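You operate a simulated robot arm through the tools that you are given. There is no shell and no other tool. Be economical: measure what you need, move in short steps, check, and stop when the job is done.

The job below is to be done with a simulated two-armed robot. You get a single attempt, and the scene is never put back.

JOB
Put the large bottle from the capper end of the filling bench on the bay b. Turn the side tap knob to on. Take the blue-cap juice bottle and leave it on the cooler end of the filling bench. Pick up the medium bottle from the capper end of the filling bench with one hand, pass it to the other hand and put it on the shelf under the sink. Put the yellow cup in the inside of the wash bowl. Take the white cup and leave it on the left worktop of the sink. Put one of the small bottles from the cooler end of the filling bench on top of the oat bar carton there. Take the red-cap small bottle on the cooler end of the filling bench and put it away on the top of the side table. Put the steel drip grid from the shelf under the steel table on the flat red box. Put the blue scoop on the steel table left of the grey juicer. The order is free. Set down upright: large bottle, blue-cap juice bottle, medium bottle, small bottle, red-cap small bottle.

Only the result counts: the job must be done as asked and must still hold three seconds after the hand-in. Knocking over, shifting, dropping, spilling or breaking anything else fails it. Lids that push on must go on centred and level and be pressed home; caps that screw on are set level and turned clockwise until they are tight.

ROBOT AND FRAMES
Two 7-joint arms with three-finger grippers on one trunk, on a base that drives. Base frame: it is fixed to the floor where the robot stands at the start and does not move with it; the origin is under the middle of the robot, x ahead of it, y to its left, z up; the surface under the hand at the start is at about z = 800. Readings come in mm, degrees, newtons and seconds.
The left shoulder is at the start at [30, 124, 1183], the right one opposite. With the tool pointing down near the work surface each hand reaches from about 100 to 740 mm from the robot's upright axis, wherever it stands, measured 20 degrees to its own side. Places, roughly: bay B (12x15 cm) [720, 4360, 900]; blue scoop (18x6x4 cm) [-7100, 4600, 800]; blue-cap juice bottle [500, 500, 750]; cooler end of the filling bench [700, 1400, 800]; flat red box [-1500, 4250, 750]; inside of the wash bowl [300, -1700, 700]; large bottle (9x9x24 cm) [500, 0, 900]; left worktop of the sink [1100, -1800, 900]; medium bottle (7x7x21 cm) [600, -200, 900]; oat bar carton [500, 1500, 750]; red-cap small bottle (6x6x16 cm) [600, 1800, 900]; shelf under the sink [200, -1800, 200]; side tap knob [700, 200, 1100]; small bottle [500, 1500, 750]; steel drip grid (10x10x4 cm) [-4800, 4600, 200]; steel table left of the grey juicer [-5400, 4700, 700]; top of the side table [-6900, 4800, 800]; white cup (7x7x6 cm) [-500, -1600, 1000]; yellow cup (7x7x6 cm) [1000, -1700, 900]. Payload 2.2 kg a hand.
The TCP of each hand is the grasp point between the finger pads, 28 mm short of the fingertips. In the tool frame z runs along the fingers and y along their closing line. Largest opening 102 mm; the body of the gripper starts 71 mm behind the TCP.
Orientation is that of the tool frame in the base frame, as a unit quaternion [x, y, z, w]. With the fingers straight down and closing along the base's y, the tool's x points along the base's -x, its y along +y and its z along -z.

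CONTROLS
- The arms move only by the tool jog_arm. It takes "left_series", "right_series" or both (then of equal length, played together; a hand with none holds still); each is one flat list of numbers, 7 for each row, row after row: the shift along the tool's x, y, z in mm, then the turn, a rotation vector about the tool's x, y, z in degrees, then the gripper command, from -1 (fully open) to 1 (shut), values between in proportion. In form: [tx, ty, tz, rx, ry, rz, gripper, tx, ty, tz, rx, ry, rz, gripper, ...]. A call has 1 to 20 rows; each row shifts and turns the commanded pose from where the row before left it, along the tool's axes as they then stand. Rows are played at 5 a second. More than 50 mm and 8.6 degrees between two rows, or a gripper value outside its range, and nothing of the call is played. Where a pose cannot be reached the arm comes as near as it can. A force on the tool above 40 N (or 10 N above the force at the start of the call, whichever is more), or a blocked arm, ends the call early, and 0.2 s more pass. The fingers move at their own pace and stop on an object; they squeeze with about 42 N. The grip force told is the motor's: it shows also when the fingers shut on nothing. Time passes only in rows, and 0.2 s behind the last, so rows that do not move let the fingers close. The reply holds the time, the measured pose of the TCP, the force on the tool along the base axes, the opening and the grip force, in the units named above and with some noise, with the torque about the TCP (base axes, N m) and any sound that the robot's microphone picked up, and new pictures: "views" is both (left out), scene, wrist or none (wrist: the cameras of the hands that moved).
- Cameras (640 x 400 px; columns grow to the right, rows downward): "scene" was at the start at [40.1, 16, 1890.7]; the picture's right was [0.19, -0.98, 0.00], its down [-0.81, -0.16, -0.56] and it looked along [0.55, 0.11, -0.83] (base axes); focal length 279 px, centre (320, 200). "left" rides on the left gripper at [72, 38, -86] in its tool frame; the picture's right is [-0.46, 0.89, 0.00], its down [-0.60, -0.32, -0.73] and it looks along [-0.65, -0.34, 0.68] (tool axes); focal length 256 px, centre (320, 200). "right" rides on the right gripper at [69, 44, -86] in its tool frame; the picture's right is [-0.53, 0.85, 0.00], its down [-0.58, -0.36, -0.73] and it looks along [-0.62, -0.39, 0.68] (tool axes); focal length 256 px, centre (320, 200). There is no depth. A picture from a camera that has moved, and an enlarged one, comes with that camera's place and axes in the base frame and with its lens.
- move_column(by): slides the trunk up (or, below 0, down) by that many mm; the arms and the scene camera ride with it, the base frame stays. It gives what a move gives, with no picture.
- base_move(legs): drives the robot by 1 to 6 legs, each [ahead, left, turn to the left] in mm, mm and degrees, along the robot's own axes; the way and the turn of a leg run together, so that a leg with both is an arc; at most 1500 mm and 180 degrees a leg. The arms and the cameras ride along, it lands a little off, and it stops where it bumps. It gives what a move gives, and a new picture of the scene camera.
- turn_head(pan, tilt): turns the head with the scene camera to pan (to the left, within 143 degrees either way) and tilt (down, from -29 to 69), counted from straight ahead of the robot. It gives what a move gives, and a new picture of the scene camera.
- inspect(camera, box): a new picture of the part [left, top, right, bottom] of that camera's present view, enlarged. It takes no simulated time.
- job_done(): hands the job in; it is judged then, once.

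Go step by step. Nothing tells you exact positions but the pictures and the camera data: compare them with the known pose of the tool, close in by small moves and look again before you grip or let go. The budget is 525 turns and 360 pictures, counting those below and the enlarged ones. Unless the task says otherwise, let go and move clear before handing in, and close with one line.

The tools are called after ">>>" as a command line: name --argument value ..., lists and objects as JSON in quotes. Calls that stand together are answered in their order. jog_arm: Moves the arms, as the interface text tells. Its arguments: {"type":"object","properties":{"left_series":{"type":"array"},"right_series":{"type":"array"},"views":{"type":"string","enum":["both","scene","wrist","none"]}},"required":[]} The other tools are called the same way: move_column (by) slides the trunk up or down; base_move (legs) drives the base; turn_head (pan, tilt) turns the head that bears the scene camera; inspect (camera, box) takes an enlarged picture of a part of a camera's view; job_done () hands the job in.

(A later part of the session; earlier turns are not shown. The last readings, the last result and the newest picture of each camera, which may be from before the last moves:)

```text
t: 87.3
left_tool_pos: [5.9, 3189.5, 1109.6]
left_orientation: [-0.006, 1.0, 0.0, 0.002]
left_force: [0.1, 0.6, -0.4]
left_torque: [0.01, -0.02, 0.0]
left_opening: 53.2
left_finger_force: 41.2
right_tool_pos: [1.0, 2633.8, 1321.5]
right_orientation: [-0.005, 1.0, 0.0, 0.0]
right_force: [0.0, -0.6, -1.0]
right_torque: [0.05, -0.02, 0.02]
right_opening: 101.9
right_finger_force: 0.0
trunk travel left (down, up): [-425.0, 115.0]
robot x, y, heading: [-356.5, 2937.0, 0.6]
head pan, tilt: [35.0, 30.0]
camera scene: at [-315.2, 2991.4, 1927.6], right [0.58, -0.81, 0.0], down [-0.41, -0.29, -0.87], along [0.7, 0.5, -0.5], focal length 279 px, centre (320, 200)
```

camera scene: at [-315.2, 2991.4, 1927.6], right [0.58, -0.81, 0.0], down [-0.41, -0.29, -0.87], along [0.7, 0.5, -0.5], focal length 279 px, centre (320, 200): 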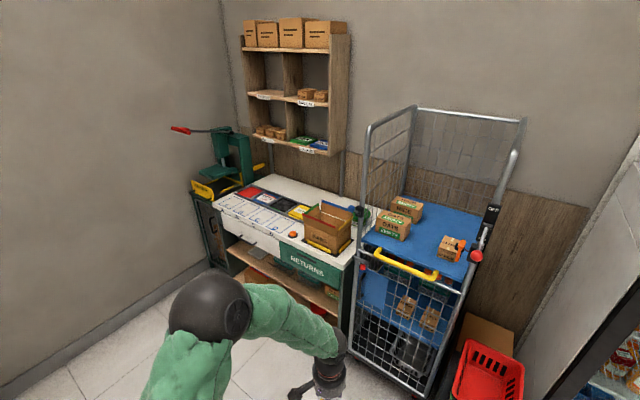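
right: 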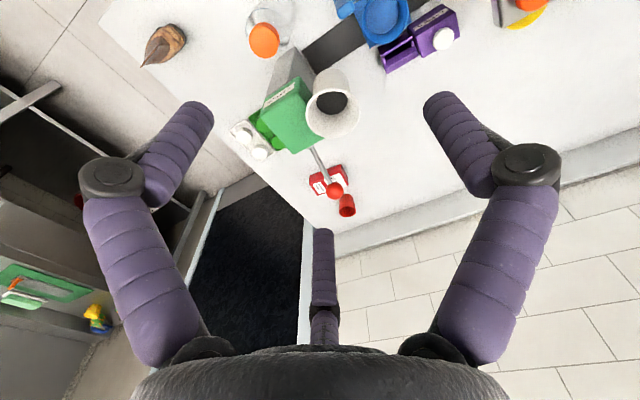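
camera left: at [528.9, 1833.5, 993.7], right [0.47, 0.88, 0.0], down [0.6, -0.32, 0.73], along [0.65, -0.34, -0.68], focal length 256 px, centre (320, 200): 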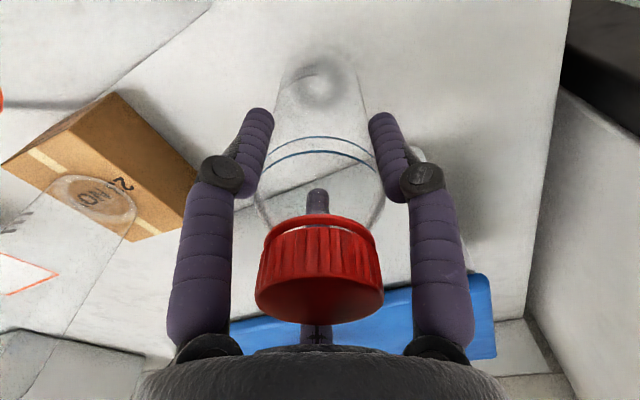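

>>> inspect --camera "scene" --box '[190, 150, 390, 290]'

```text
2.86 times, centred on (290, 220) of scene
camera zoom: at [-315.2, 2991.4, 1927.6], right [0.58, -0.81, 0.0], down [-0.41, -0.29, -0.87], along [0.7, 0.5, -0.5], focal length 796 px, centre (406, 143)
```

zoom: 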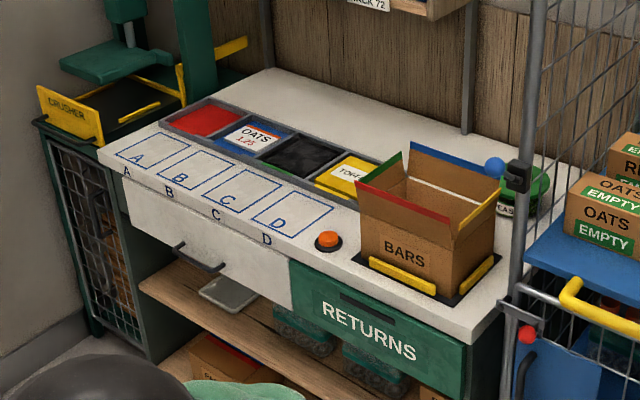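

Bays A–D are open from above, so a cap grip will do. Now on to the far end with the red-cap bottle: turn left 90° and travel along the aisle.

>>> base_move --legs '[[0, 0, 90], [0, 1500, 0], [0, 1500, 0]]'

>>> turn_head --pan 50 --tilt 20

```text
t: 105.6
left_tool_pos: [-3626.0, 3229.8, 1109.8]
left_orientation: [0.718, -0.696, -0.002, -0.002]
left_force: [0.3, -0.2, -0.3]
left_torque: [-0.01, -0.02, 0.01]
left_opening: 53.5
left_finger_force: 41.9
right_tool_pos: [-3067.9, 3237.1, 1322.9]
right_orientation: [0.718, -0.696, 0.0, 0.0]
right_force: [0.4, 0.1, -0.1]
right_torque: [-0.02, 0.02, 0.03]
right_opening: 101.9
right_finger_force: 0.1
trunk travel left (down, up): [-425.0, 115.0]
robot x, y, heading: [-3362.4, 2873.4, 91.6]
head pan, tilt: [35.0, 30.0]
camera scene: at [-3418.1, 2916.4, 1927.5], right [0.8, 0.6, 0.0], down [0.3, -0.4, -0.87], along [-0.52, 0.69, -0.5], focal length 279 px, centre (320, 200)
```

scene: 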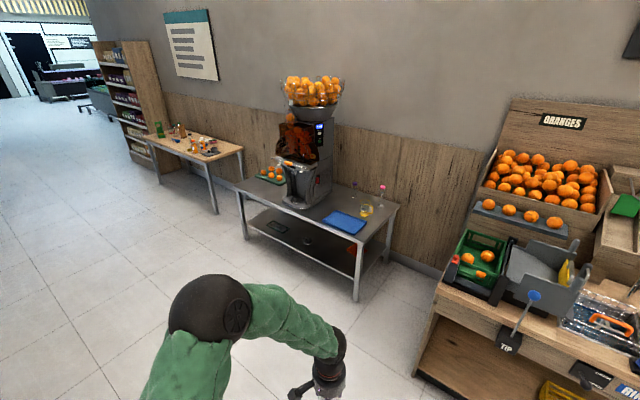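

```text
t: 106.4
left_tool_pos: [-3625.8, 3230.7, 1110.1]
left_orientation: [0.718, -0.696, -0.002, -0.002]
left_force: [-0.5, -0.2, -0.3]
left_torque: [0.03, 0.0, 0.0]
left_opening: 53.4
left_finger_force: 41.5
right_tool_pos: [-3068.7, 3237.3, 1323.0]
right_orientation: [0.717, -0.697, 0.0, 0.001]
right_force: [0.0, 0.3, 0.3]
right_torque: [-0.02, -0.01, -0.01]
right_opening: 101.9
right_finger_force: 0.1
trunk travel left (down, up): [-425.0, 115.0]
robot x, y, heading: [-3365.7, 2871.0, 91.9]
head pan, tilt: [50.0, 20.0]
camera scene: at [-3436.7, 2901.7, 1943.6], right [0.62, 0.78, 0.0], down [0.27, -0.21, -0.94], along [-0.74, 0.58, -0.34], focal length 279 px, centre (320, 200)
```

scene: 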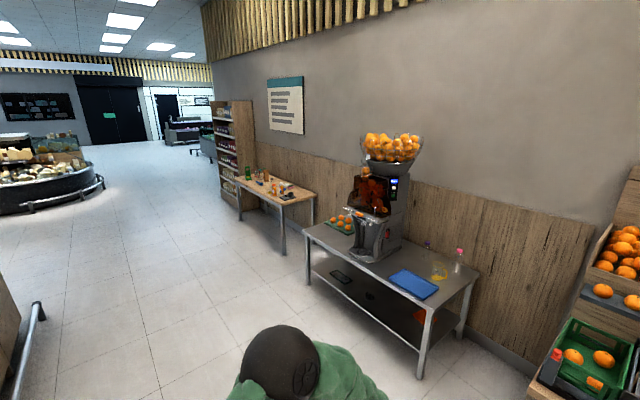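

>>> base_move --legs '[[0, 0, -1.9], [200, 1400, 0], [200, 1400, 0], [0, 500, 0]]'

>>> turn_head --pan 0 --tilt 35

```text
t: 123.0
left_tool_pos: [-6911.4, 3623.1, 1109.3]
left_orientation: [0.71, -0.704, -0.002, -0.002]
left_force: [-0.1, 0.2, -0.4]
left_torque: [0.01, 0.02, 0.0]
left_opening: 53.4
left_finger_force: 41.7
right_tool_pos: [-6354.3, 3617.4, 1323.7]
right_orientation: [0.71, -0.705, 0.0, 0.0]
right_force: [-0.9, 0.5, 0.6]
right_torque: [0.0, -0.02, 0.06]
right_opening: 101.7
right_finger_force: 0.1
trunk travel left (down, up): [-425.0, 115.0]
robot x, y, heading: [-6658.3, 3257.6, 90.4]
head pan, tilt: [50.0, 20.0]
camera scene: at [-6729.9, 3290.0, 1943.6], right [0.64, 0.77, 0.0], down [0.26, -0.22, -0.94], along [-0.72, 0.6, -0.34], focal length 279 px, centre (320, 200)
```

scene: 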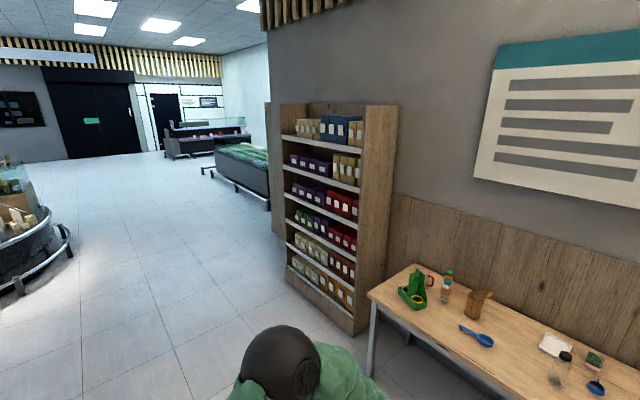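

```text
t: 124.1
left_tool_pos: [-6910.1, 3623.5, 1109.4]
left_orientation: [0.71, -0.704, -0.002, -0.002]
left_force: [-0.3, 0.1, 0.4]
left_torque: [-0.01, 0.01, 0.0]
left_opening: 53.3
left_finger_force: 41.7
right_tool_pos: [-6355.1, 3618.4, 1323.4]
right_orientation: [0.71, -0.705, 0.0, 0.001]
right_force: [0.3, 0.2, -0.2]
right_torque: [0.0, -0.01, 0.03]
right_opening: 102.0
right_finger_force: 0.1
trunk travel left (down, up): [-425.0, 115.0]
robot x, y, heading: [-6657.1, 3262.1, 90.6]
head pan, tilt: [0.0, 35.0]
camera scene: at [-6658.7, 3318.7, 1919.8], right [1.0, 0.01, 0.0], down [0.0, -0.57, -0.82], along [-0.01, 0.82, -0.57], focal length 279 px, centre (320, 200)
```

scene: 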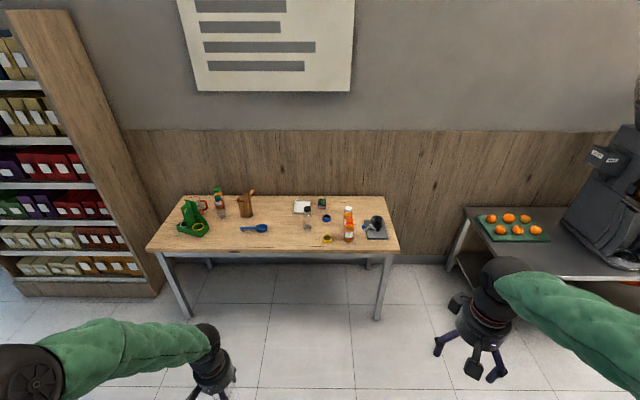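

>>> inspect --camera "scene" --box '[140, 170, 410, 330]'

>>> base_move --legs '[[700, -150, -0.6]]'

>>> turn_head --pan 10 --tilt 50

```text
2.37 times, centred on (275, 250) of scene
camera zoom: at [-6658.7, 3318.7, 1919.8], right [1.0, 0.01, 0.0], down [0.0, -0.57, -0.82], along [-0.01, 0.82, -0.57], focal length 660 px, centre (427, 82)
```

zoom: 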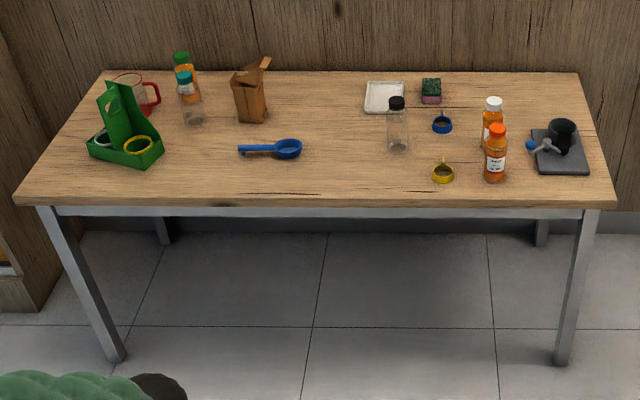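

```text
t: 128.1
left_tool_pos: [-6758.6, 4325.8, 1110.3]
left_orientation: [-0.706, 0.708, 0.002, 0.002]
left_force: [-0.4, 0.1, 0.0]
left_torque: [-0.01, 0.01, -0.02]
left_opening: 53.5
left_finger_force: 42.0
right_tool_pos: [-6202.5, 4316.8, 1323.3]
right_orientation: [-0.707, 0.707, -0.001, 0.0]
right_force: [-0.6, 0.2, 0.2]
right_torque: [-0.01, 0.01, -0.02]
right_opening: 102.1
right_finger_force: 0.0
trunk travel left (down, up): [-425.0, 115.0]
robot x, y, heading: [-6509.7, 3961.2, 89.9]
head pan, tilt: [0.0, 35.0]
camera scene: at [-6509.0, 4020.4, 1919.7], right [1.0, 0.0, 0.0], down [0.0, -0.57, -0.82], along [0.0, 0.82, -0.57], focal length 279 px, centre (320, 200)
```

scene: 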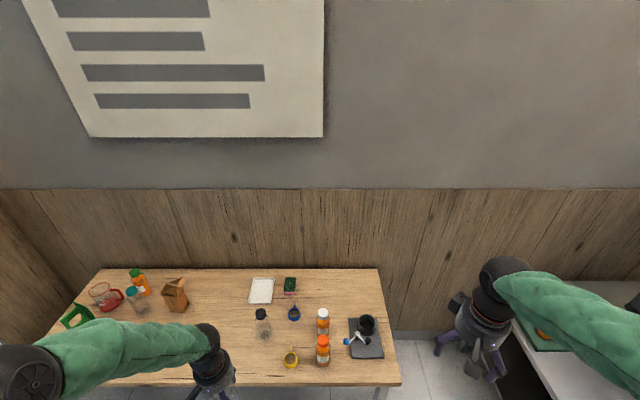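

```text
t: 128.8
left_tool_pos: [-6758.4, 4325.1, 1109.2]
left_orientation: [-0.707, 0.708, 0.002, 0.002]
left_force: [0.8, -0.3, -0.3]
left_torque: [-0.06, -0.01, 0.0]
left_opening: 53.5
left_finger_force: 42.0
right_tool_pos: [-6200.7, 4315.9, 1323.1]
right_orientation: [-0.707, 0.707, 0.0, 0.0]
right_force: [0.1, -1.0, 0.3]
right_torque: [-0.02, 0.0, 0.03]
right_opening: 101.8
right_finger_force: 0.0
trunk travel left (down, up): [-425.0, 115.0]
robot x, y, heading: [-6508.0, 3958.3, 89.7]
head pan, tilt: [10.0, 50.0]
camera scene: at [-6522.4, 4007.6, 1898.1], right [0.99, 0.17, 0.0], down [0.13, -0.75, -0.64], along [-0.11, 0.63, -0.77], focal length 279 px, centre (320, 200)
```

scene: 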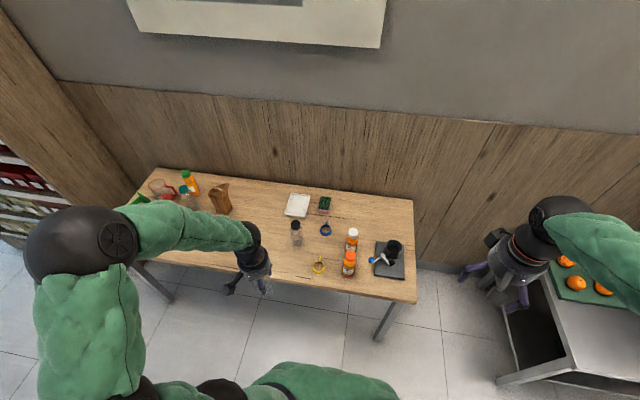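

Table ~750 mm high, blue scoop near [-7084, 4665]; free spot near [-6890, 4560]. Move closer.

>>> base_move --legs '[[130, 250, 0.3]]'

>>> turn_head --pan 5 --tilt 55

```text
t: 130.8
left_tool_pos: [-7008.7, 4454.8, 1109.5]
left_orientation: [0.708, -0.706, -0.001, -0.002]
left_force: [0.7, 0.1, -1.1]
left_torque: [0.0, -0.04, 0.0]
left_opening: 53.2
left_finger_force: 41.4
right_tool_pos: [-6452.1, 4445.4, 1324.2]
right_orientation: [0.707, -0.707, 0.0, 0.0]
right_force: [0.8, 0.6, 0.1]
right_torque: [0.01, -0.02, -0.03]
right_opening: 101.9
right_finger_force: 0.0
trunk travel left (down, up): [-425.0, 115.0]
robot x, y, heading: [-6756.9, 4086.1, 89.8]
head pan, tilt: [10.0, 50.0]
camera scene: at [-6772.8, 4137.1, 1898.0], right [0.98, 0.17, 0.0], down [0.13, -0.75, -0.64], along [-0.11, 0.63, -0.77], focal length 279 px, centre (320, 200)
```

scene: 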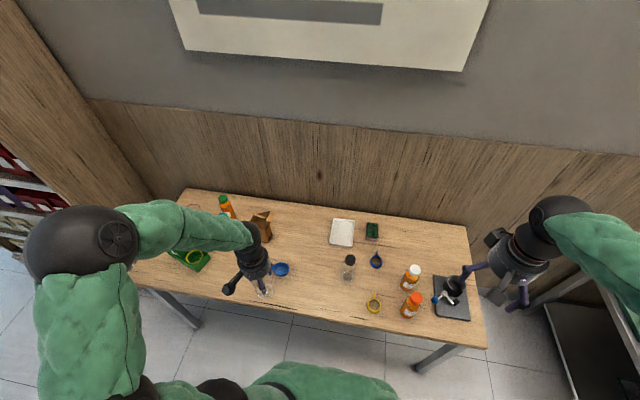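

```text
t: 131.4
left_tool_pos: [-7009.6, 4455.2, 1110.1]
left_orientation: [0.708, -0.707, -0.002, -0.002]
left_force: [-1.4, -0.4, -0.8]
left_torque: [0.02, -0.01, -0.01]
left_opening: 53.5
left_finger_force: 41.7
right_tool_pos: [-6452.9, 4445.3, 1323.6]
right_orientation: [-0.707, 0.707, 0.0, 0.0]
right_force: [-0.2, 0.6, 0.3]
right_torque: [-0.01, 0.0, 0.04]
right_opening: 102.0
right_finger_force: 0.1
trunk travel left (down, up): [-425.0, 115.0]
robot x, y, heading: [-6758.0, 4087.9, 90.1]
head pan, tilt: [5.0, 55.0]
camera scene: at [-6766.1, 4133.2, 1891.5], right [1.0, 0.09, 0.0], down [0.07, -0.82, -0.57], along [-0.05, 0.57, -0.82], focal length 279 px, centre (320, 200)
```

scene: 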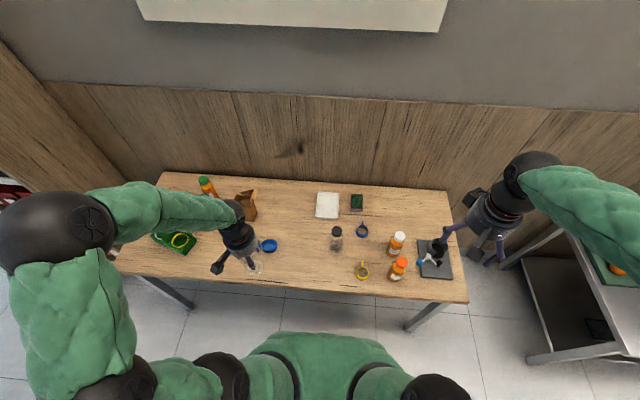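

>>> jog_arm --left_series '[-33, -22.8, 0, 0, 0, 0, 1, -33, -22.8, 0, 0, 0, 0, 1, -33, -22.8, 0, 0, 0, 0, 1, -33, -22.8, 10, 0, 0, 0, 1, -33, -22.8, 30, 0, 0, 0, 1, 0, 0, 30, 0, 0, 0, 1, 0, 0, 30, 0, 0, 0, 1]' --views "both"

>>> inspect --camera "scene" --box '[220, 180, 420, 300]'

```text
t: 133.0
left_tool_pos: [-6895.9, 4623.5, 1011.3]
left_orientation: [0.707, -0.707, -0.002, -0.002]
left_force: [-0.3, 0.2, -0.4]
left_torque: [-0.04, 0.01, 0.0]
left_opening: 53.4
left_finger_force: 42.2
right_tool_pos: [-6452.3, 4447.4, 1323.2]
right_orientation: [-0.707, 0.707, -0.001, -0.001]
right_force: [-0.2, -0.5, 0.6]
right_torque: [-0.03, 0.02, -0.05]
right_opening: 102.1
right_finger_force: 0.1
trunk travel left (down, up): [-425.0, 115.0]
robot x, y, heading: [-6753.4, 4086.1, 90.1]
head pan, tilt: [5.0, 55.0]
camera scene: at [-6765.0, 4134.5, 1891.5], right [1.0, 0.09, 0.0], down [0.07, -0.82, -0.57], along [-0.05, 0.57, -0.82], focal length 279 px, centre (320, 200)
camera left: at [-6934.1, 4549.1, 1097.0], right [-0.89, 0.46, 0.0], down [0.32, 0.6, 0.73], along [0.34, 0.65, -0.68], focal length 256 px, centre (320, 200)
```

scene: 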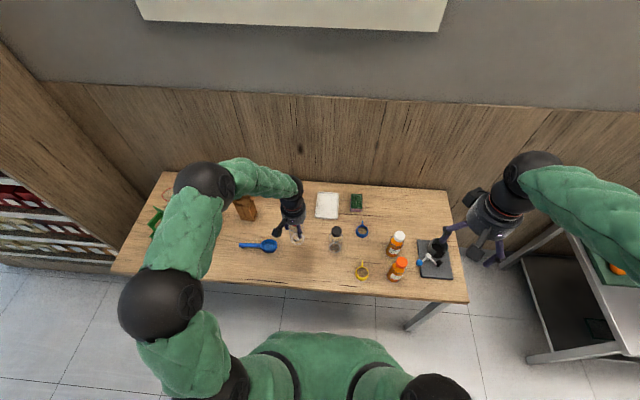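
left: 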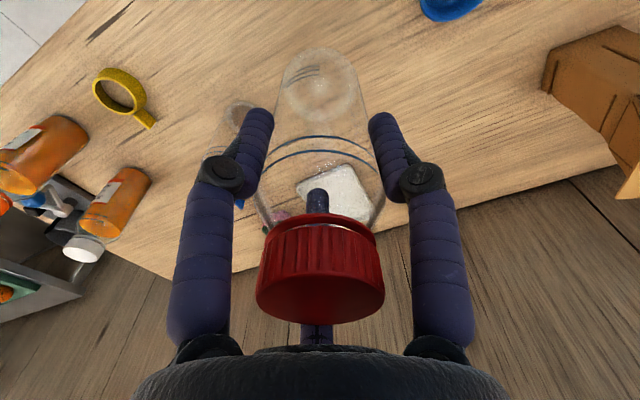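

```text
3.20 times, centred on (320, 240) of scene
camera zoom: at [-6765.0, 4134.5, 1891.5], right [1.0, 0.09, 0.0], down [0.07, -0.82, -0.57], along [-0.05, 0.57, -0.82], focal length 892 px, centre (320, 72)
```

zoom: 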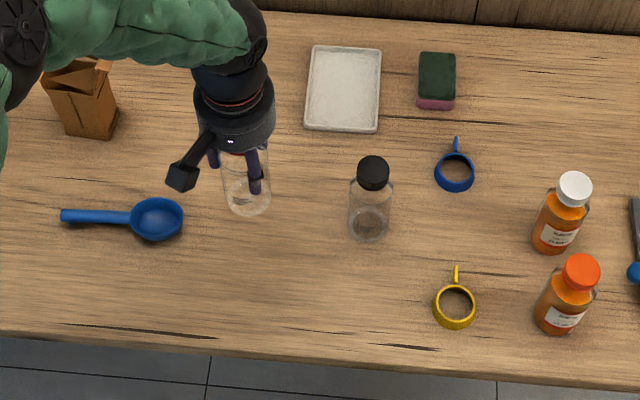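

>>> jog_arm --left_series '[0, 0, 45, 0, 0, 0, 1, 0, 0, 45, 0, 0, 0, 1, 0, 0, 20, 0, 0, 0, 1, 0, 0, 0, 0, 0, 0, 1]' --views "none"

>>> inspect --camera "scene" --box '[220, 180, 420, 300]'

```text
t: 134.0
left_tool_pos: [-6895.3, 4621.0, 900.6]
left_orientation: [0.708, -0.706, -0.002, -0.002]
left_force: [-0.2, -0.3, -0.5]
left_torque: [-0.01, 0.01, 0.02]
left_opening: 53.4
left_finger_force: 42.3
right_tool_pos: [-6451.8, 4445.4, 1322.4]
right_orientation: [-0.707, 0.708, 0.0, 0.0]
right_force: [-0.8, 0.4, 0.2]
right_torque: [-0.01, -0.02, 0.03]
right_opening: 101.9
right_finger_force: 0.0
trunk travel left (down, up): [-425.0, 115.0]
robot x, y, heading: [-6759.5, 4087.3, 90.0]
head pan, tilt: [5.0, 55.0]
```

```text
3.20 times, centred on (320, 240) of scene
camera zoom: at [-6765.2, 4133.2, 1891.5], right [1.0, 0.09, 0.0], down [0.07, -0.82, -0.57], along [-0.05, 0.57, -0.82], focal length 892 px, centre (320, 72)
```

zoom: 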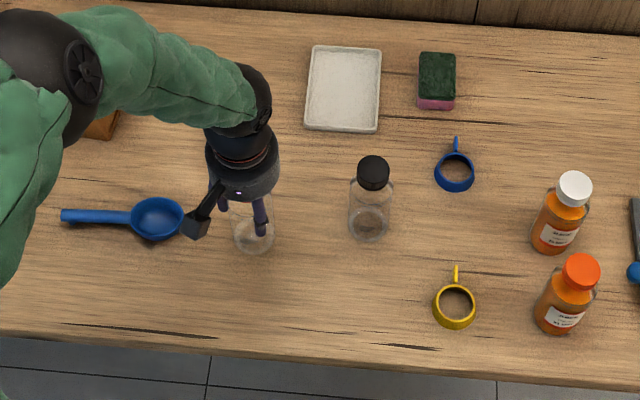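

>>> jog_arm --left_series '[0, 0, 8, 0, 0, 0, 1, 0, 0, 8, 0, 0, 0, 1, 0, 0, 8, 0, 0, 0, 1, 0, 0, 4, 0, 0, 0, 1]' --views "none"

>>> inspect --camera "left" --box '[220, 0, 420, 125]'

```text
t: 135.0
left_tool_pos: [-6895.0, 4619.9, 873.1]
left_orientation: [0.708, -0.706, -0.002, -0.001]
left_force: [0.0, 0.2, -1.0]
left_torque: [-0.03, 0.0, 0.0]
left_opening: 53.4
left_finger_force: 42.3
right_tool_pos: [-6451.9, 4445.1, 1322.3]
right_orientation: [-0.707, 0.708, 0.0, 0.0]
right_force: [-0.1, 0.2, 0.0]
right_torque: [0.0, -0.02, -0.01]
right_opening: 102.1
right_finger_force: 0.0
trunk travel left (down, up): [-425.0, 115.0]
robot x, y, heading: [-6758.0, 4088.4, 90.2]
head pan, tilt: [5.0, 55.0]
```

```text
3.20 times, centred on (320, 62) of left
camera zoom: at [-6933.7, 4547.5, 958.9], right [-0.89, 0.46, 0.0], down [0.32, 0.6, 0.73], along [0.34, 0.65, -0.68], focal length 819 px, centre (320, 640)
```

zoom: 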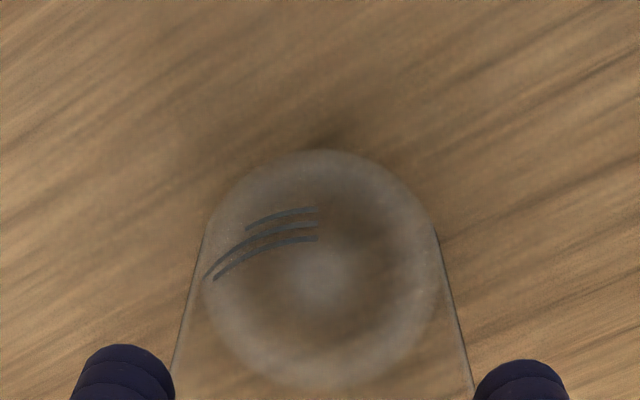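

Not touching yet; creep on.

>>> jog_arm --left_series '[0, 0, 4, 0, 0, 0, 1, 0, 0, 4, 0, 0, 0, 1, 0, 0, 3, 0, 0, 0, 1]' --views "none"

```text
t: 135.8
left_tool_pos: [-6896.5, 4620.5, 860.6]
left_orientation: [0.707, -0.707, -0.002, -0.002]
left_force: [-0.4, -0.5, -0.3]
left_torque: [0.0, 0.01, -0.01]
left_opening: 53.4
left_finger_force: 41.8
right_tool_pos: [-6451.9, 4445.8, 1322.1]
right_orientation: [-0.707, 0.708, 0.0, 0.001]
right_force: [-0.5, 0.4, 1.2]
right_torque: [0.0, 0.01, 0.01]
right_opening: 102.2
right_finger_force: 0.1
trunk travel left (down, up): [-425.0, 115.0]
robot x, y, heading: [-6756.7, 4088.9, 90.1]
head pan, tilt: [5.0, 55.0]
```

>>> jog_arm --left_series '[0, 0, 3, 0, 0, 0, 1, 0, 0, 2, 0, 0, 0, 1, 0, 0, 1, 0, 0, 0, 1]' --views "none"

```text
t: 136.6
left_tool_pos: [-6895.1, 4620.5, 856.3]
left_orientation: [0.708, -0.706, -0.002, -0.002]
left_force: [0.9, -0.8, 4.8]
left_torque: [-0.22, -0.06, 0.03]
left_opening: 53.4
left_finger_force: 42.6
right_tool_pos: [-6451.9, 4445.1, 1322.9]
right_orientation: [-0.707, 0.708, 0.0, 0.0]
right_force: [0.1, -0.6, 0.1]
right_torque: [0.02, 0.01, -0.02]
right_opening: 102.1
right_finger_force: 0.0
trunk travel left (down, up): [-425.0, 115.0]
robot x, y, heading: [-6762.5, 4087.5, 90.0]
head pan, tilt: [5.0, 55.0]
```

Contact (table ≈ z 749). Release and rise, then look at the scoop.

>>> jog_arm --left_series '[0, 0, 0, 0, 0, 0, 0.4, 0, 0, 0, 0, 0, 0, -0.3, 0, 0, 0, 0, 0, 0, -0.5, 0, 0, 0, 0, 0, 0, -0.5, 0, 0, -30, 0, 0, 0, -0.5, 0, 0, -45, 0, 0, 0, -0.5, 0, 0, -45, 0, 0, 0, -0.5, 0, 0, -30, 0, 0, 0, -0.5, -10, 40, 0, 0, 0, 0, -0.5, -10, 40, 0, 0, 0, 0, -0.5, -10, 40, 0, 0, 0, 0, -0.5, -10, 40, 0, 0, 0, 0, -0.5]' --views "both"

>>> inspect --camera "scene" --box '[220, 180, 420, 300]'

```text
t: 139.2
left_tool_pos: [-7056.7, 4659.7, 1005.4]
left_orientation: [-0.707, 0.707, 0.001, 0.001]
left_force: [-0.4, 0.4, -0.2]
left_torque: [0.0, 0.03, -0.03]
left_opening: 76.5
left_finger_force: 0.1
right_tool_pos: [-6453.4, 4445.5, 1322.8]
right_orientation: [0.707, -0.707, 0.0, 0.0]
right_force: [-0.2, 0.3, -0.5]
right_torque: [-0.02, -0.02, 0.01]
right_opening: 102.1
right_finger_force: 0.0
trunk travel left (down, up): [-425.0, 115.0]
robot x, y, heading: [-6760.6, 4087.7, 90.2]
head pan, tilt: [5.0, 55.0]
camera scene: at [-6767.1, 4133.4, 1891.5], right [1.0, 0.09, 0.0], down [0.07, -0.82, -0.57], along [-0.05, 0.57, -0.82], focal length 279 px, centre (320, 200)
camera left: at [-7094.6, 4587.0, 1091.3], right [-0.89, 0.46, 0.0], down [0.32, 0.6, 0.73], along [0.34, 0.65, -0.68], focal length 256 px, centre (320, 200)
```

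scene: 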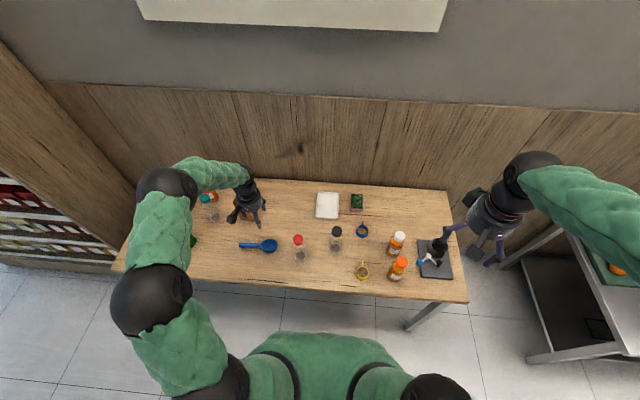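
left: 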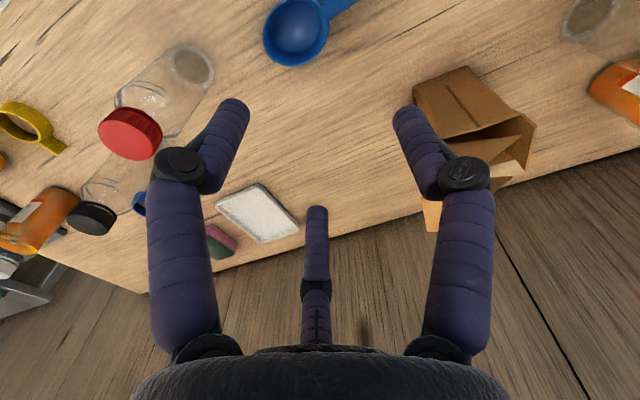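

```text
3.20 times, centred on (320, 240) of scene
camera zoom: at [-6767.1, 4133.4, 1891.5], right [1.0, 0.09, 0.0], down [0.07, -0.82, -0.57], along [-0.05, 0.57, -0.82], focal length 892 px, centre (320, 72)
```

zoom: 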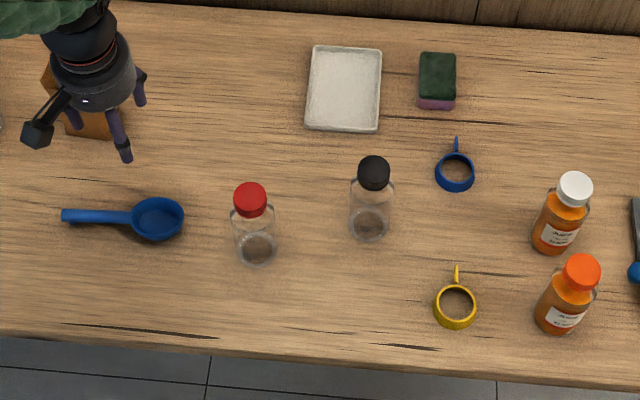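

Red-cap bottle stands. Scoop handle runs along x around [-7121, 4649]; I'll move over it and turn the hand 90°.

>>> jog_arm --left_series '[6, 27, 0, 0, 0, 0, -0.5, 6, 27, 0, 0, 0, 0, -0.5, 0, 0, 10, 0, 0, -8, -0.5, 0, 0, 10, 0, 0, -8, -0.5, 0, 0, 10, 0, 0, -8, -0.5, 0, 0, 10, 0, 0, -8, -0.5, 0, 0, 10, 0, 0, -8, -0.5, 0, 0, 10, 0, 0, -8, -0.5, 0, 0, 10, 0, 0, -8, -0.5, 0, 0, 10, 0, 0, -8, -0.5, 0, 0, 10, 0, 0, -8, -0.5, 0, 0, 0, 0, 0, -8, -0.5, 0, 0, 0, 0, 0, -8, -0.5, 0, 0, 0, 0, 0, -2, -0.5]' --views "wrist"

>>> inspect --camera "scene" --box '[180, 180, 340, 280]'

```text
t: 142.2
left_tool_pos: [-7108.6, 4648.6, 915.9]
left_orientation: [1.0, 0.001, 0.0, -0.002]
left_force: [-0.2, -0.5, -0.2]
left_torque: [-0.03, -0.03, 0.0]
left_opening: 76.5
left_finger_force: 0.0
right_tool_pos: [-6452.8, 4445.9, 1324.3]
right_orientation: [-0.707, 0.707, -0.001, -0.001]
right_force: [-0.7, -0.2, -0.4]
right_torque: [0.02, 0.01, -0.02]
right_opening: 102.0
right_finger_force: 0.2
trunk travel left (down, up): [-425.0, 115.0]
robot x, y, heading: [-6758.9, 4090.3, 89.8]
head pan, tilt: [5.0, 55.0]
camera left: at [-7037.2, 4609.6, 1002.4], right [-0.46, -0.89, 0.0], down [-0.6, 0.31, 0.73], along [-0.65, 0.34, -0.68], focal length 256 px, centre (320, 200)
```

left: 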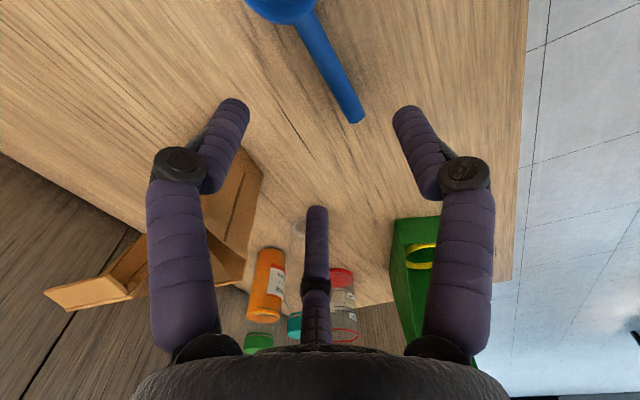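

```text
4.00 times, centred on (260, 230) of scene
camera zoom: at [-6765.3, 4132.9, 1891.5], right [1.0, 0.09, 0.0], down [0.07, -0.82, -0.57], along [-0.05, 0.57, -0.82], focal length 1114 px, centre (560, 80)
```

zoom: 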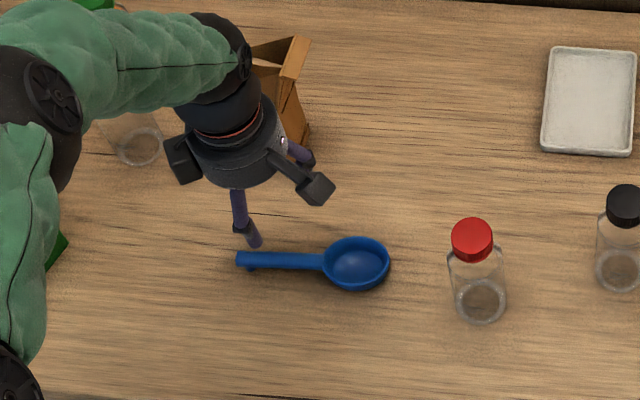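

Handle at z≈775, y≈4643 at the grip point. Lower.

>>> jog_arm --left_series '[0, 5.5, 35, 0, 0, 0, -0.5, 0, 0, 35, 0, 0, 0, -0.5, 0, 0, 25, 0, 0, 0, -0.5, 0, 0, 0, 0, 0, 0, -0.5]' --views "wrist"

>>> inspect --camera "scene" --box '[210, 210, 290, 260]'

```text
t: 143.2
left_tool_pos: [-7110.4, 4644.8, 820.9]
left_orientation: [1.0, 0.001, 0.0, -0.003]
left_force: [-0.3, -0.3, 0.8]
left_torque: [0.0, 0.02, 0.0]
left_opening: 76.4
left_finger_force: 0.0
right_tool_pos: [-6453.2, 4444.8, 1322.5]
right_orientation: [-0.707, 0.707, 0.0, 0.0]
right_force: [-0.2, -0.2, -0.2]
right_torque: [0.03, -0.02, 0.0]
right_opening: 101.7
right_finger_force: 0.0
trunk travel left (down, up): [-425.0, 115.0]
robot x, y, heading: [-6757.7, 4086.9, 89.9]
head pan, tilt: [5.0, 55.0]
camera left: at [-7038.3, 4604.6, 907.8], right [-0.46, -0.89, 0.0], down [-0.6, 0.31, 0.73], along [-0.65, 0.34, -0.68], focal length 256 px, centre (320, 200)
```

left: 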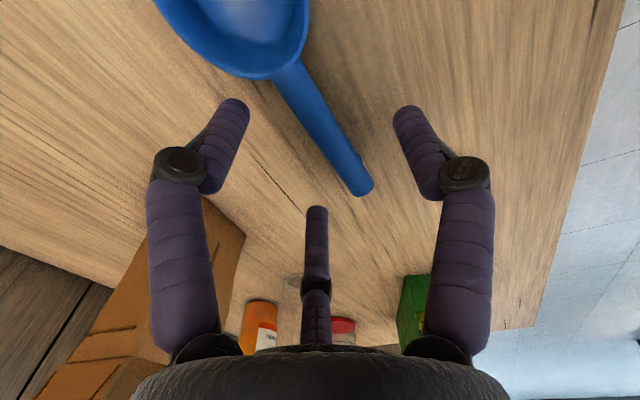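

```text
8.00 times, centred on (250, 235) of scene
camera zoom: at [-6765.2, 4132.6, 1891.5], right [1.0, 0.09, 0.0], down [0.07, -0.82, -0.57], along [-0.05, 0.57, -0.82], focal length 2229 px, centre (880, -80)
```

zoom: 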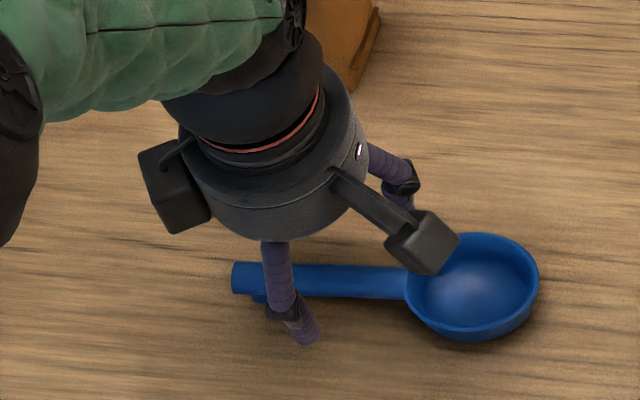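

>>> jog_arm --left_series '[0, 4, 15, 0, 0, 0, -0.5, 0, 0, 15, 0, 0, 0, -0.5, 0, 0, 7, 0, 0, 0, -0.3, 0, 0, 0, 0, 0, 0, 0.2, 0, 0, 0, 0, 0, 0, 1, 0, 0, 0, 0, 0, 0, 1, 0, 0, 0, 0, 0, 0, 1]' --views "wrist"

```text
t: 144.8
left_tool_pos: [-7110.0, 4640.0, 785.0]
left_orientation: [1.0, 0.001, 0.0, -0.003]
left_force: [-0.5, 0.0, 0.0]
left_torque: [0.01, 0.03, -0.02]
left_opening: 25.1
left_finger_force: 41.6
right_tool_pos: [-6452.8, 4447.1, 1323.0]
right_orientation: [0.707, -0.707, 0.0, 0.0]
right_force: [-0.4, 0.1, 0.5]
right_torque: [0.0, 0.0, 0.02]
right_opening: 102.2
right_finger_force: 0.1
trunk travel left (down, up): [-425.0, 115.0]
robot x, y, heading: [-6761.6, 4084.0, 90.0]
head pan, tilt: [5.0, 55.0]
camera left: at [-7037.8, 4600.6, 871.2], right [-0.46, -0.89, 0.0], down [-0.6, 0.31, 0.73], along [-0.65, 0.34, -0.68], focal length 256 px, centre (320, 200)
```

left: 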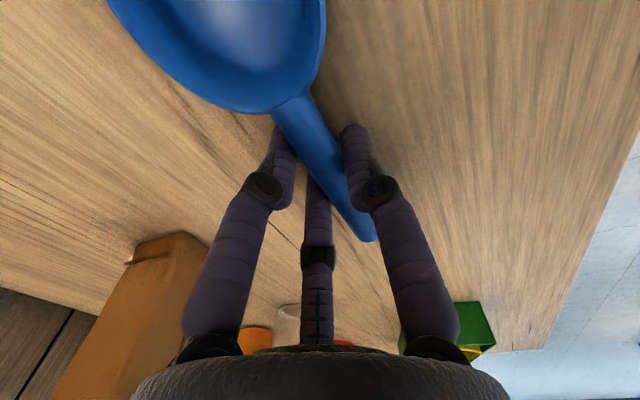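

Gripped (25 mm). Lift and check.

>>> jog_arm --left_series '[0, 0, -20, 0, 0, 0, 1, 0, 0, -30, 0, 0, 0, 1, 0, 0, -45, 0, 0, 0, 1, 0, 0, -45, 0, 0, 0, 1, 0, 0, -45, 0, 0, 0, 1, 0, 0, -45, 0, 0, 0, 1, 0, 0, -45, 0, 0, 0, 1, 0, 0, -45, 0, 0, 0, 1]' --views "both"

```text
t: 146.6
left_tool_pos: [-7108.0, 4639.0, 1105.2]
left_orientation: [1.0, -0.001, 0.0, -0.002]
left_force: [0.6, 0.7, -1.0]
left_torque: [0.02, -0.02, 0.0]
left_opening: 24.7
left_finger_force: 42.4
right_tool_pos: [-6451.7, 4444.6, 1323.1]
right_orientation: [0.708, -0.706, 0.0, 0.0]
right_force: [0.3, -0.4, -0.4]
right_torque: [0.03, -0.01, -0.01]
right_opening: 102.0
right_finger_force: 0.0
trunk travel left (down, up): [-425.0, 115.0]
robot x, y, heading: [-6762.0, 4085.3, 90.2]
head pan, tilt: [5.0, 55.0]
camera scene: at [-6764.7, 4131.7, 1891.5], right [1.0, 0.09, 0.0], down [0.07, -0.82, -0.57], along [-0.05, 0.57, -0.82], focal length 279 px, centre (320, 200)
camera left: at [-7036.4, 4599.4, 1191.5], right [-0.46, -0.89, 0.0], down [-0.6, 0.31, 0.73], along [-0.65, 0.34, -0.68], focal length 256 px, centre (320, 200)
```

scene: 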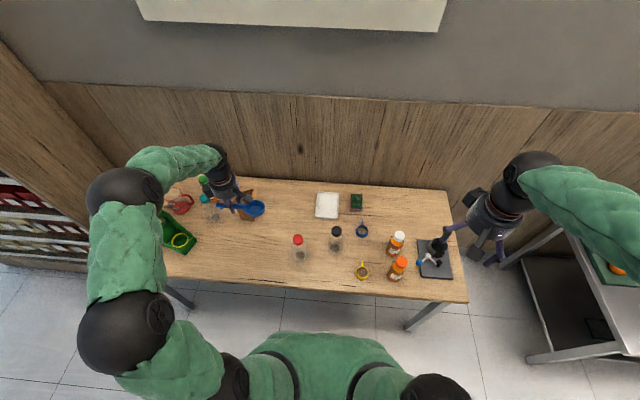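
left: 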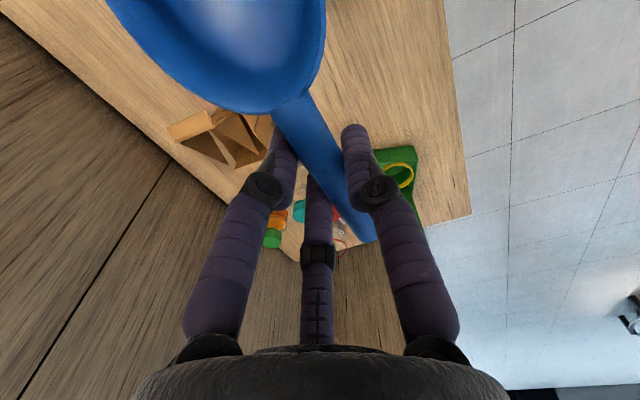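

Secure. Draw the hand in, back off and drive right to the steel table.

>>> jog_arm --left_series '[10, 45, 0, 0, 0, 0, 1, 10, 45, 0, 0, 0, 0, 1, 10, 45, 0, 0, 0, 0, 1, 10, 45, 0, 0, 0, 0, 1, 10, 45, 0, 0, 0, 0, 1]' --views "none"

>>> base_move --legs '[[-450, 0, 0], [0, -1400, 0]]'

>>> turn_head --pan 0 --tilt 38

```text
t: 147.8
left_tool_pos: [-7060.7, 4410.8, 1102.7]
left_orientation: [1.0, 0.001, 0.0, -0.004]
left_force: [-0.3, -0.3, -0.5]
left_torque: [0.05, 0.02, 0.0]
left_opening: 24.8
left_finger_force: 41.6
right_tool_pos: [-6451.7, 4444.8, 1323.2]
right_orientation: [0.707, -0.707, -0.002, -0.001]
right_force: [0.7, -0.8, 0.3]
right_torque: [0.0, -0.02, -0.01]
right_opening: 101.9
right_finger_force: 0.1
trunk travel left (down, up): [-425.0, 115.0]
robot x, y, heading: [-6757.7, 4091.1, 90.0]
head pan, tilt: [5.0, 55.0]
```

```text
t: 157.1
left_tool_pos: [-5665.2, 3967.9, 1103.2]
left_orientation: [1.0, 0.004, 0.0, -0.003]
left_force: [-0.4, 0.2, -0.9]
left_torque: [0.03, 0.01, -0.01]
left_opening: 24.6
left_finger_force: 42.0
right_tool_pos: [-5057.2, 4005.5, 1323.4]
right_orientation: [0.71, -0.705, 0.0, -0.001]
right_force: [0.0, -0.6, 0.4]
right_torque: [-0.03, -0.02, 0.0]
right_opening: 101.8
right_finger_force: 0.0
trunk travel left (down, up): [-425.0, 115.0]
robot x, y, heading: [-5360.0, 3645.0, 90.6]
head pan, tilt: [5.0, 55.0]
camera scene: at [-5368.5, 3690.2, 1891.5], right [1.0, 0.1, 0.0], down [0.08, -0.82, -0.57], along [-0.05, 0.57, -0.82], focal length 279 px, centre (320, 200)
```

scene: 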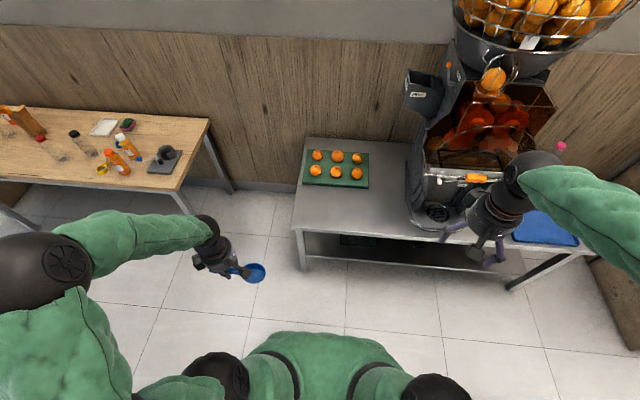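

```text
t: 157.9
left_tool_pos: [-5665.6, 3967.1, 1102.8]
left_orientation: [1.0, 0.005, 0.0, -0.002]
left_force: [0.3, -0.5, 0.0]
left_torque: [-0.01, 0.04, 0.02]
left_opening: 24.7
left_finger_force: 42.2
right_tool_pos: [-5057.9, 4005.6, 1322.2]
right_orientation: [0.71, -0.704, 0.001, 0.0]
right_force: [0.2, 0.6, -0.5]
right_torque: [0.01, 0.03, 0.0]
right_opening: 101.8
right_finger_force: 0.1
trunk travel left (down, up): [-425.0, 115.0]
robot x, y, heading: [-5361.7, 3644.8, 90.4]
head pan, tilt: [0.0, 38.0]
camera scene: at [-5362.8, 3704.7, 1915.1], right [1.0, 0.01, 0.0], down [0.01, -0.62, -0.79], along [-0.01, 0.79, -0.62], focal length 279 px, centre (320, 200)
```

scene: 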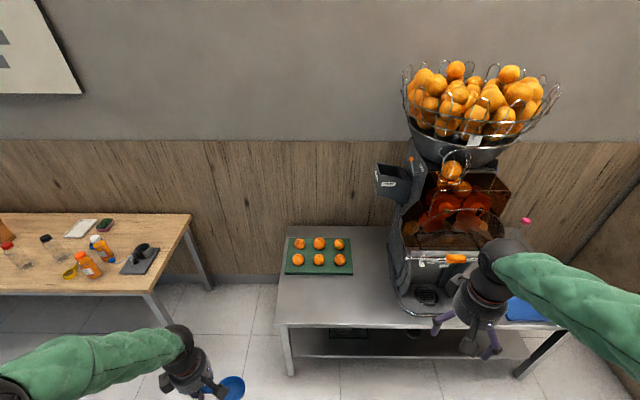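

Free area on the steel table in front of the orange tray, left of the juicer. Approach.

>>> base_move --legs '[[290, -50, -0.4]]'

>>> turn_head --pan 10 --tilt 55

```text
t: 159.9
left_tool_pos: [-5614.9, 4256.3, 1102.2]
left_orientation: [1.0, 0.001, 0.0, -0.003]
left_force: [-0.7, 0.5, -1.3]
left_torque: [-0.02, 0.04, -0.03]
left_opening: 24.7
left_finger_force: 42.2
right_tool_pos: [-5006.4, 4289.9, 1323.0]
right_orientation: [0.707, -0.707, -0.001, 0.001]
right_force: [-0.3, 0.1, -0.9]
right_torque: [-0.03, 0.0, 0.01]
right_opening: 102.1
right_finger_force: 0.2
trunk travel left (down, up): [-425.0, 115.0]
robot x, y, heading: [-5313.0, 3932.6, 89.7]
head pan, tilt: [0.0, 38.0]
camera scene: at [-5313.3, 3992.0, 1915.2], right [1.0, 0.0, 0.0], down [0.0, -0.62, -0.79], along [0.0, 0.79, -0.62], focal length 279 px, centre (320, 200)
```

scene: 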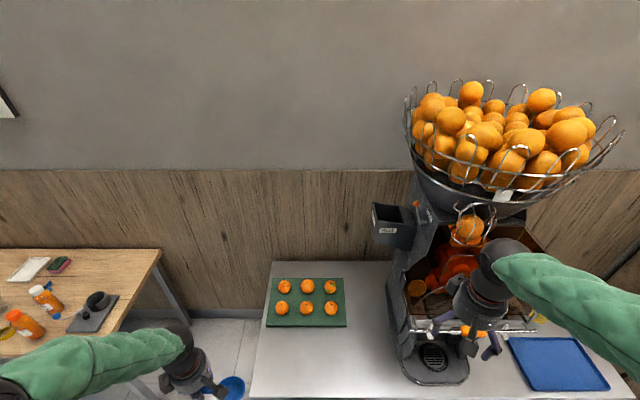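

```text
t: 160.7
left_tool_pos: [-5614.5, 4255.9, 1102.8]
left_orientation: [1.0, 0.001, 0.0, -0.002]
left_force: [-0.6, 0.5, -1.0]
left_torque: [0.01, 0.01, -0.03]
left_opening: 24.8
left_finger_force: 41.9
right_tool_pos: [-5006.5, 4289.2, 1322.9]
right_orientation: [0.707, -0.707, 0.0, 0.0]
right_force: [0.0, -0.3, -0.6]
right_torque: [-0.02, -0.05, -0.01]
right_opening: 102.1
right_finger_force: 0.0
trunk travel left (down, up): [-425.0, 115.0]
robot x, y, heading: [-5309.0, 3931.5, 90.1]
head pan, tilt: [10.0, 55.0]
camera scene: at [-5326.0, 3975.4, 1891.6], right [0.98, 0.17, 0.0], down [0.14, -0.81, -0.57], along [-0.1, 0.57, -0.82], focal length 279 px, centre (320, 200)
```

scene: 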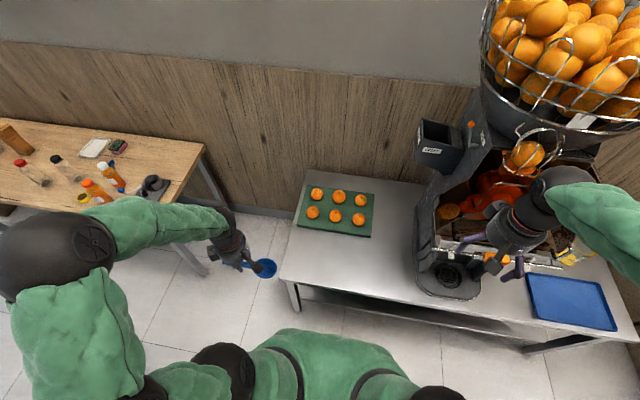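

>>> jog_arm --left_series '[30.6, -32, 0, 0, 0, 0, 1, 30.6, -32, 0, 0, 0, 0, 1, 30.6, -32, 0, 0, 0, 0, 1, 30.6, -32, 0, 0, 0, 0, 1, 30.6, -32, 0, 0, 0, 0, 1, 30.6, -32, 0, 0, 0, 0, 1, 30.6, -32, 0, 0, 0, 0, 1, 0, 0, 45, 0, 0, 0, 1, 0, 0, 45, 0, 0, 0, 1, 0, 0, 45, 0, 0, 0, 1, 0, 0, 45, 0, 0, 0, 1, 0, 0, 45, 0, 0, 0, 1, 0, 0, 0, 0, 0, 0, 1]' --views "both"

```text
t: 163.5
left_tool_pos: [-5401.0, 4482.0, 879.1]
left_orientation: [1.0, 0.001, 0.0, -0.003]
left_force: [0.5, 0.4, -0.9]
left_torque: [0.0, -0.02, -0.01]
left_opening: 24.7
left_finger_force: 42.2
right_tool_pos: [-5006.1, 4289.0, 1321.7]
right_orientation: [-0.707, 0.707, 0.0, 0.0]
right_force: [-0.4, 0.0, -0.6]
right_torque: [0.02, -0.01, 0.01]
right_opening: 102.1
right_finger_force: 0.2
trunk travel left (down, up): [-425.0, 115.0]
robot x, y, heading: [-5312.7, 3928.7, 90.2]
head pan, tilt: [10.0, 55.0]
camera scene: at [-5326.0, 3975.1, 1891.6], right [0.98, 0.17, 0.0], down [0.14, -0.81, -0.57], along [-0.1, 0.57, -0.82], focal length 279 px, centre (320, 200)
camera left: at [-5329.5, 4442.8, 965.4], right [-0.46, -0.89, -0.01], down [-0.6, 0.31, 0.73], along [-0.65, 0.34, -0.68], focal length 256 px, centre (320, 200)
```

scene: 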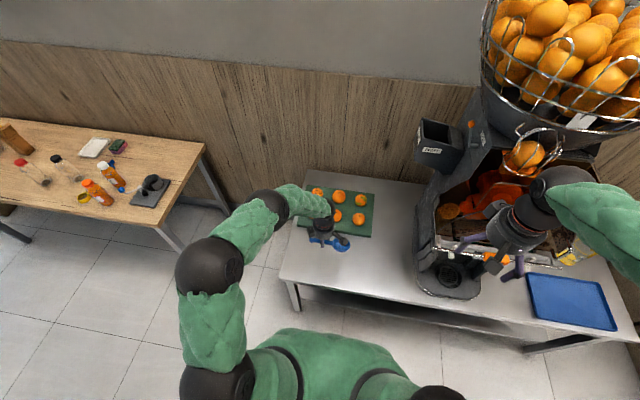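
left: 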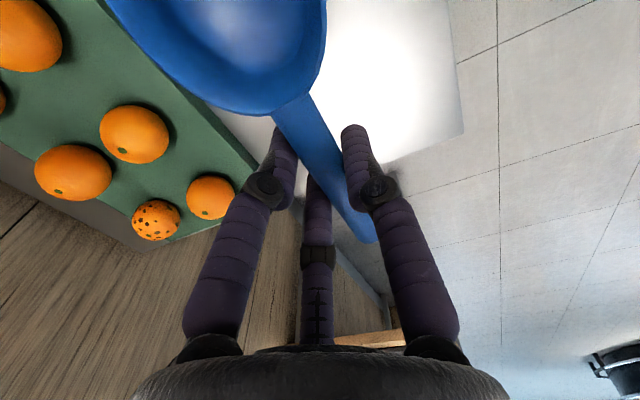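

>>> jog_arm --left_series '[0, 0, 45, 0, 0, 0, 1, 0, 0, 40, 0, 0, 0, 1, 0, 0, 20, 0, 0, 0, 1, 0, 0, 8, 0, 0, 0, 1, 0, 0, 5, 0, 0, 0, 1, 0, 0, 0, 0, 0, 0, 1]' --views "wrist"

>>> inspect --camera "scene" --box '[270, 200, 390, 275]'

```text
t: 164.9
left_tool_pos: [-5400.4, 4482.9, 759.6]
left_orientation: [1.0, 0.0, 0.0, -0.002]
left_force: [0.1, 1.0, -1.2]
left_torque: [0.01, 0.02, 0.0]
left_opening: 24.7
left_finger_force: 42.5
right_tool_pos: [-5007.1, 4290.3, 1322.7]
right_orientation: [-0.707, 0.707, -0.001, 0.001]
right_force: [1.0, 0.4, -0.4]
right_torque: [0.0, 0.0, -0.01]
right_opening: 102.1
right_finger_force: 0.0
trunk travel left (down, up): [-425.0, 115.0]
robot x, y, heading: [-5315.6, 3929.9, 90.0]
head pan, tilt: [10.0, 55.0]
camera left: at [-5328.6, 4442.8, 846.5], right [-0.46, -0.89, 0.0], down [-0.6, 0.31, 0.73], along [-0.65, 0.34, -0.68], focal length 256 px, centre (320, 200)
```

left: 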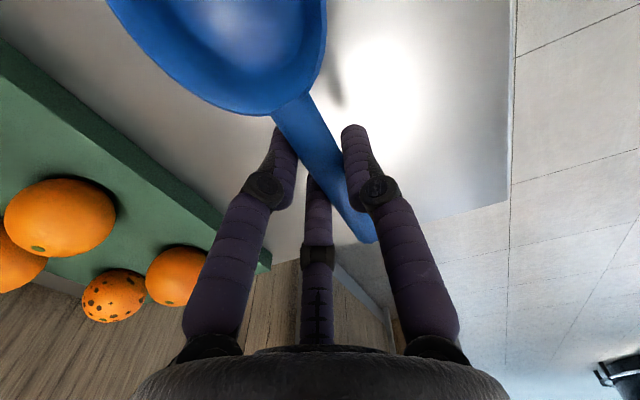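

```text
5.33 times, centred on (330, 238) of scene
camera zoom: at [-5325.8, 3976.1, 1891.5], right [0.98, 0.17, 0.0], down [0.14, -0.81, -0.57], along [-0.1, 0.56, -0.82], focal length 1486 px, centre (267, 0)
```

zoom: 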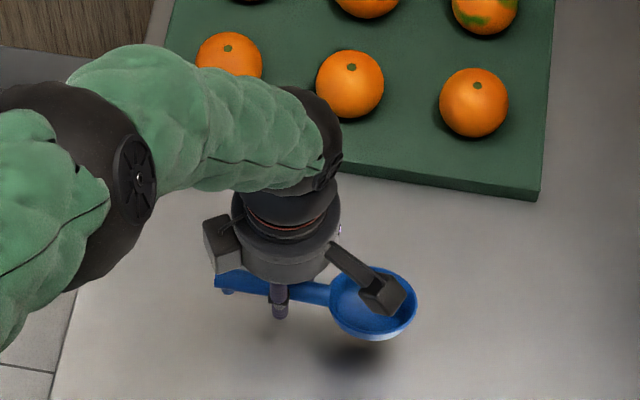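

>>> jog_arm --left_series '[0, 0, 6, 0, 0, 0, 1, 0, 0, 6, 0, 0, 0, 1, 0, 0, 4, 0, 0, 0, 1, 0, 0, 3, 0, 0, 0, 1, 0, 0, 0, 0, 0, 0, 1]' --views "none"

```text
t: 166.1
left_tool_pos: [-5400.9, 4481.9, 741.4]
left_orientation: [1.0, 0.002, 0.0, -0.002]
left_force: [0.0, -0.7, -0.5]
left_torque: [0.0, 0.01, 0.01]
left_opening: 24.8
left_finger_force: 42.2
right_tool_pos: [-5005.8, 4290.0, 1323.5]
right_orientation: [0.708, -0.707, 0.0, 0.0]
right_force: [0.3, -0.2, 0.3]
right_torque: [-0.02, 0.01, 0.0]
right_opening: 102.1
right_finger_force: 0.1
trunk travel left (down, up): [-425.0, 115.0]
robot x, y, heading: [-5317.1, 3934.6, 89.9]
head pan, tilt: [10.0, 55.0]
```

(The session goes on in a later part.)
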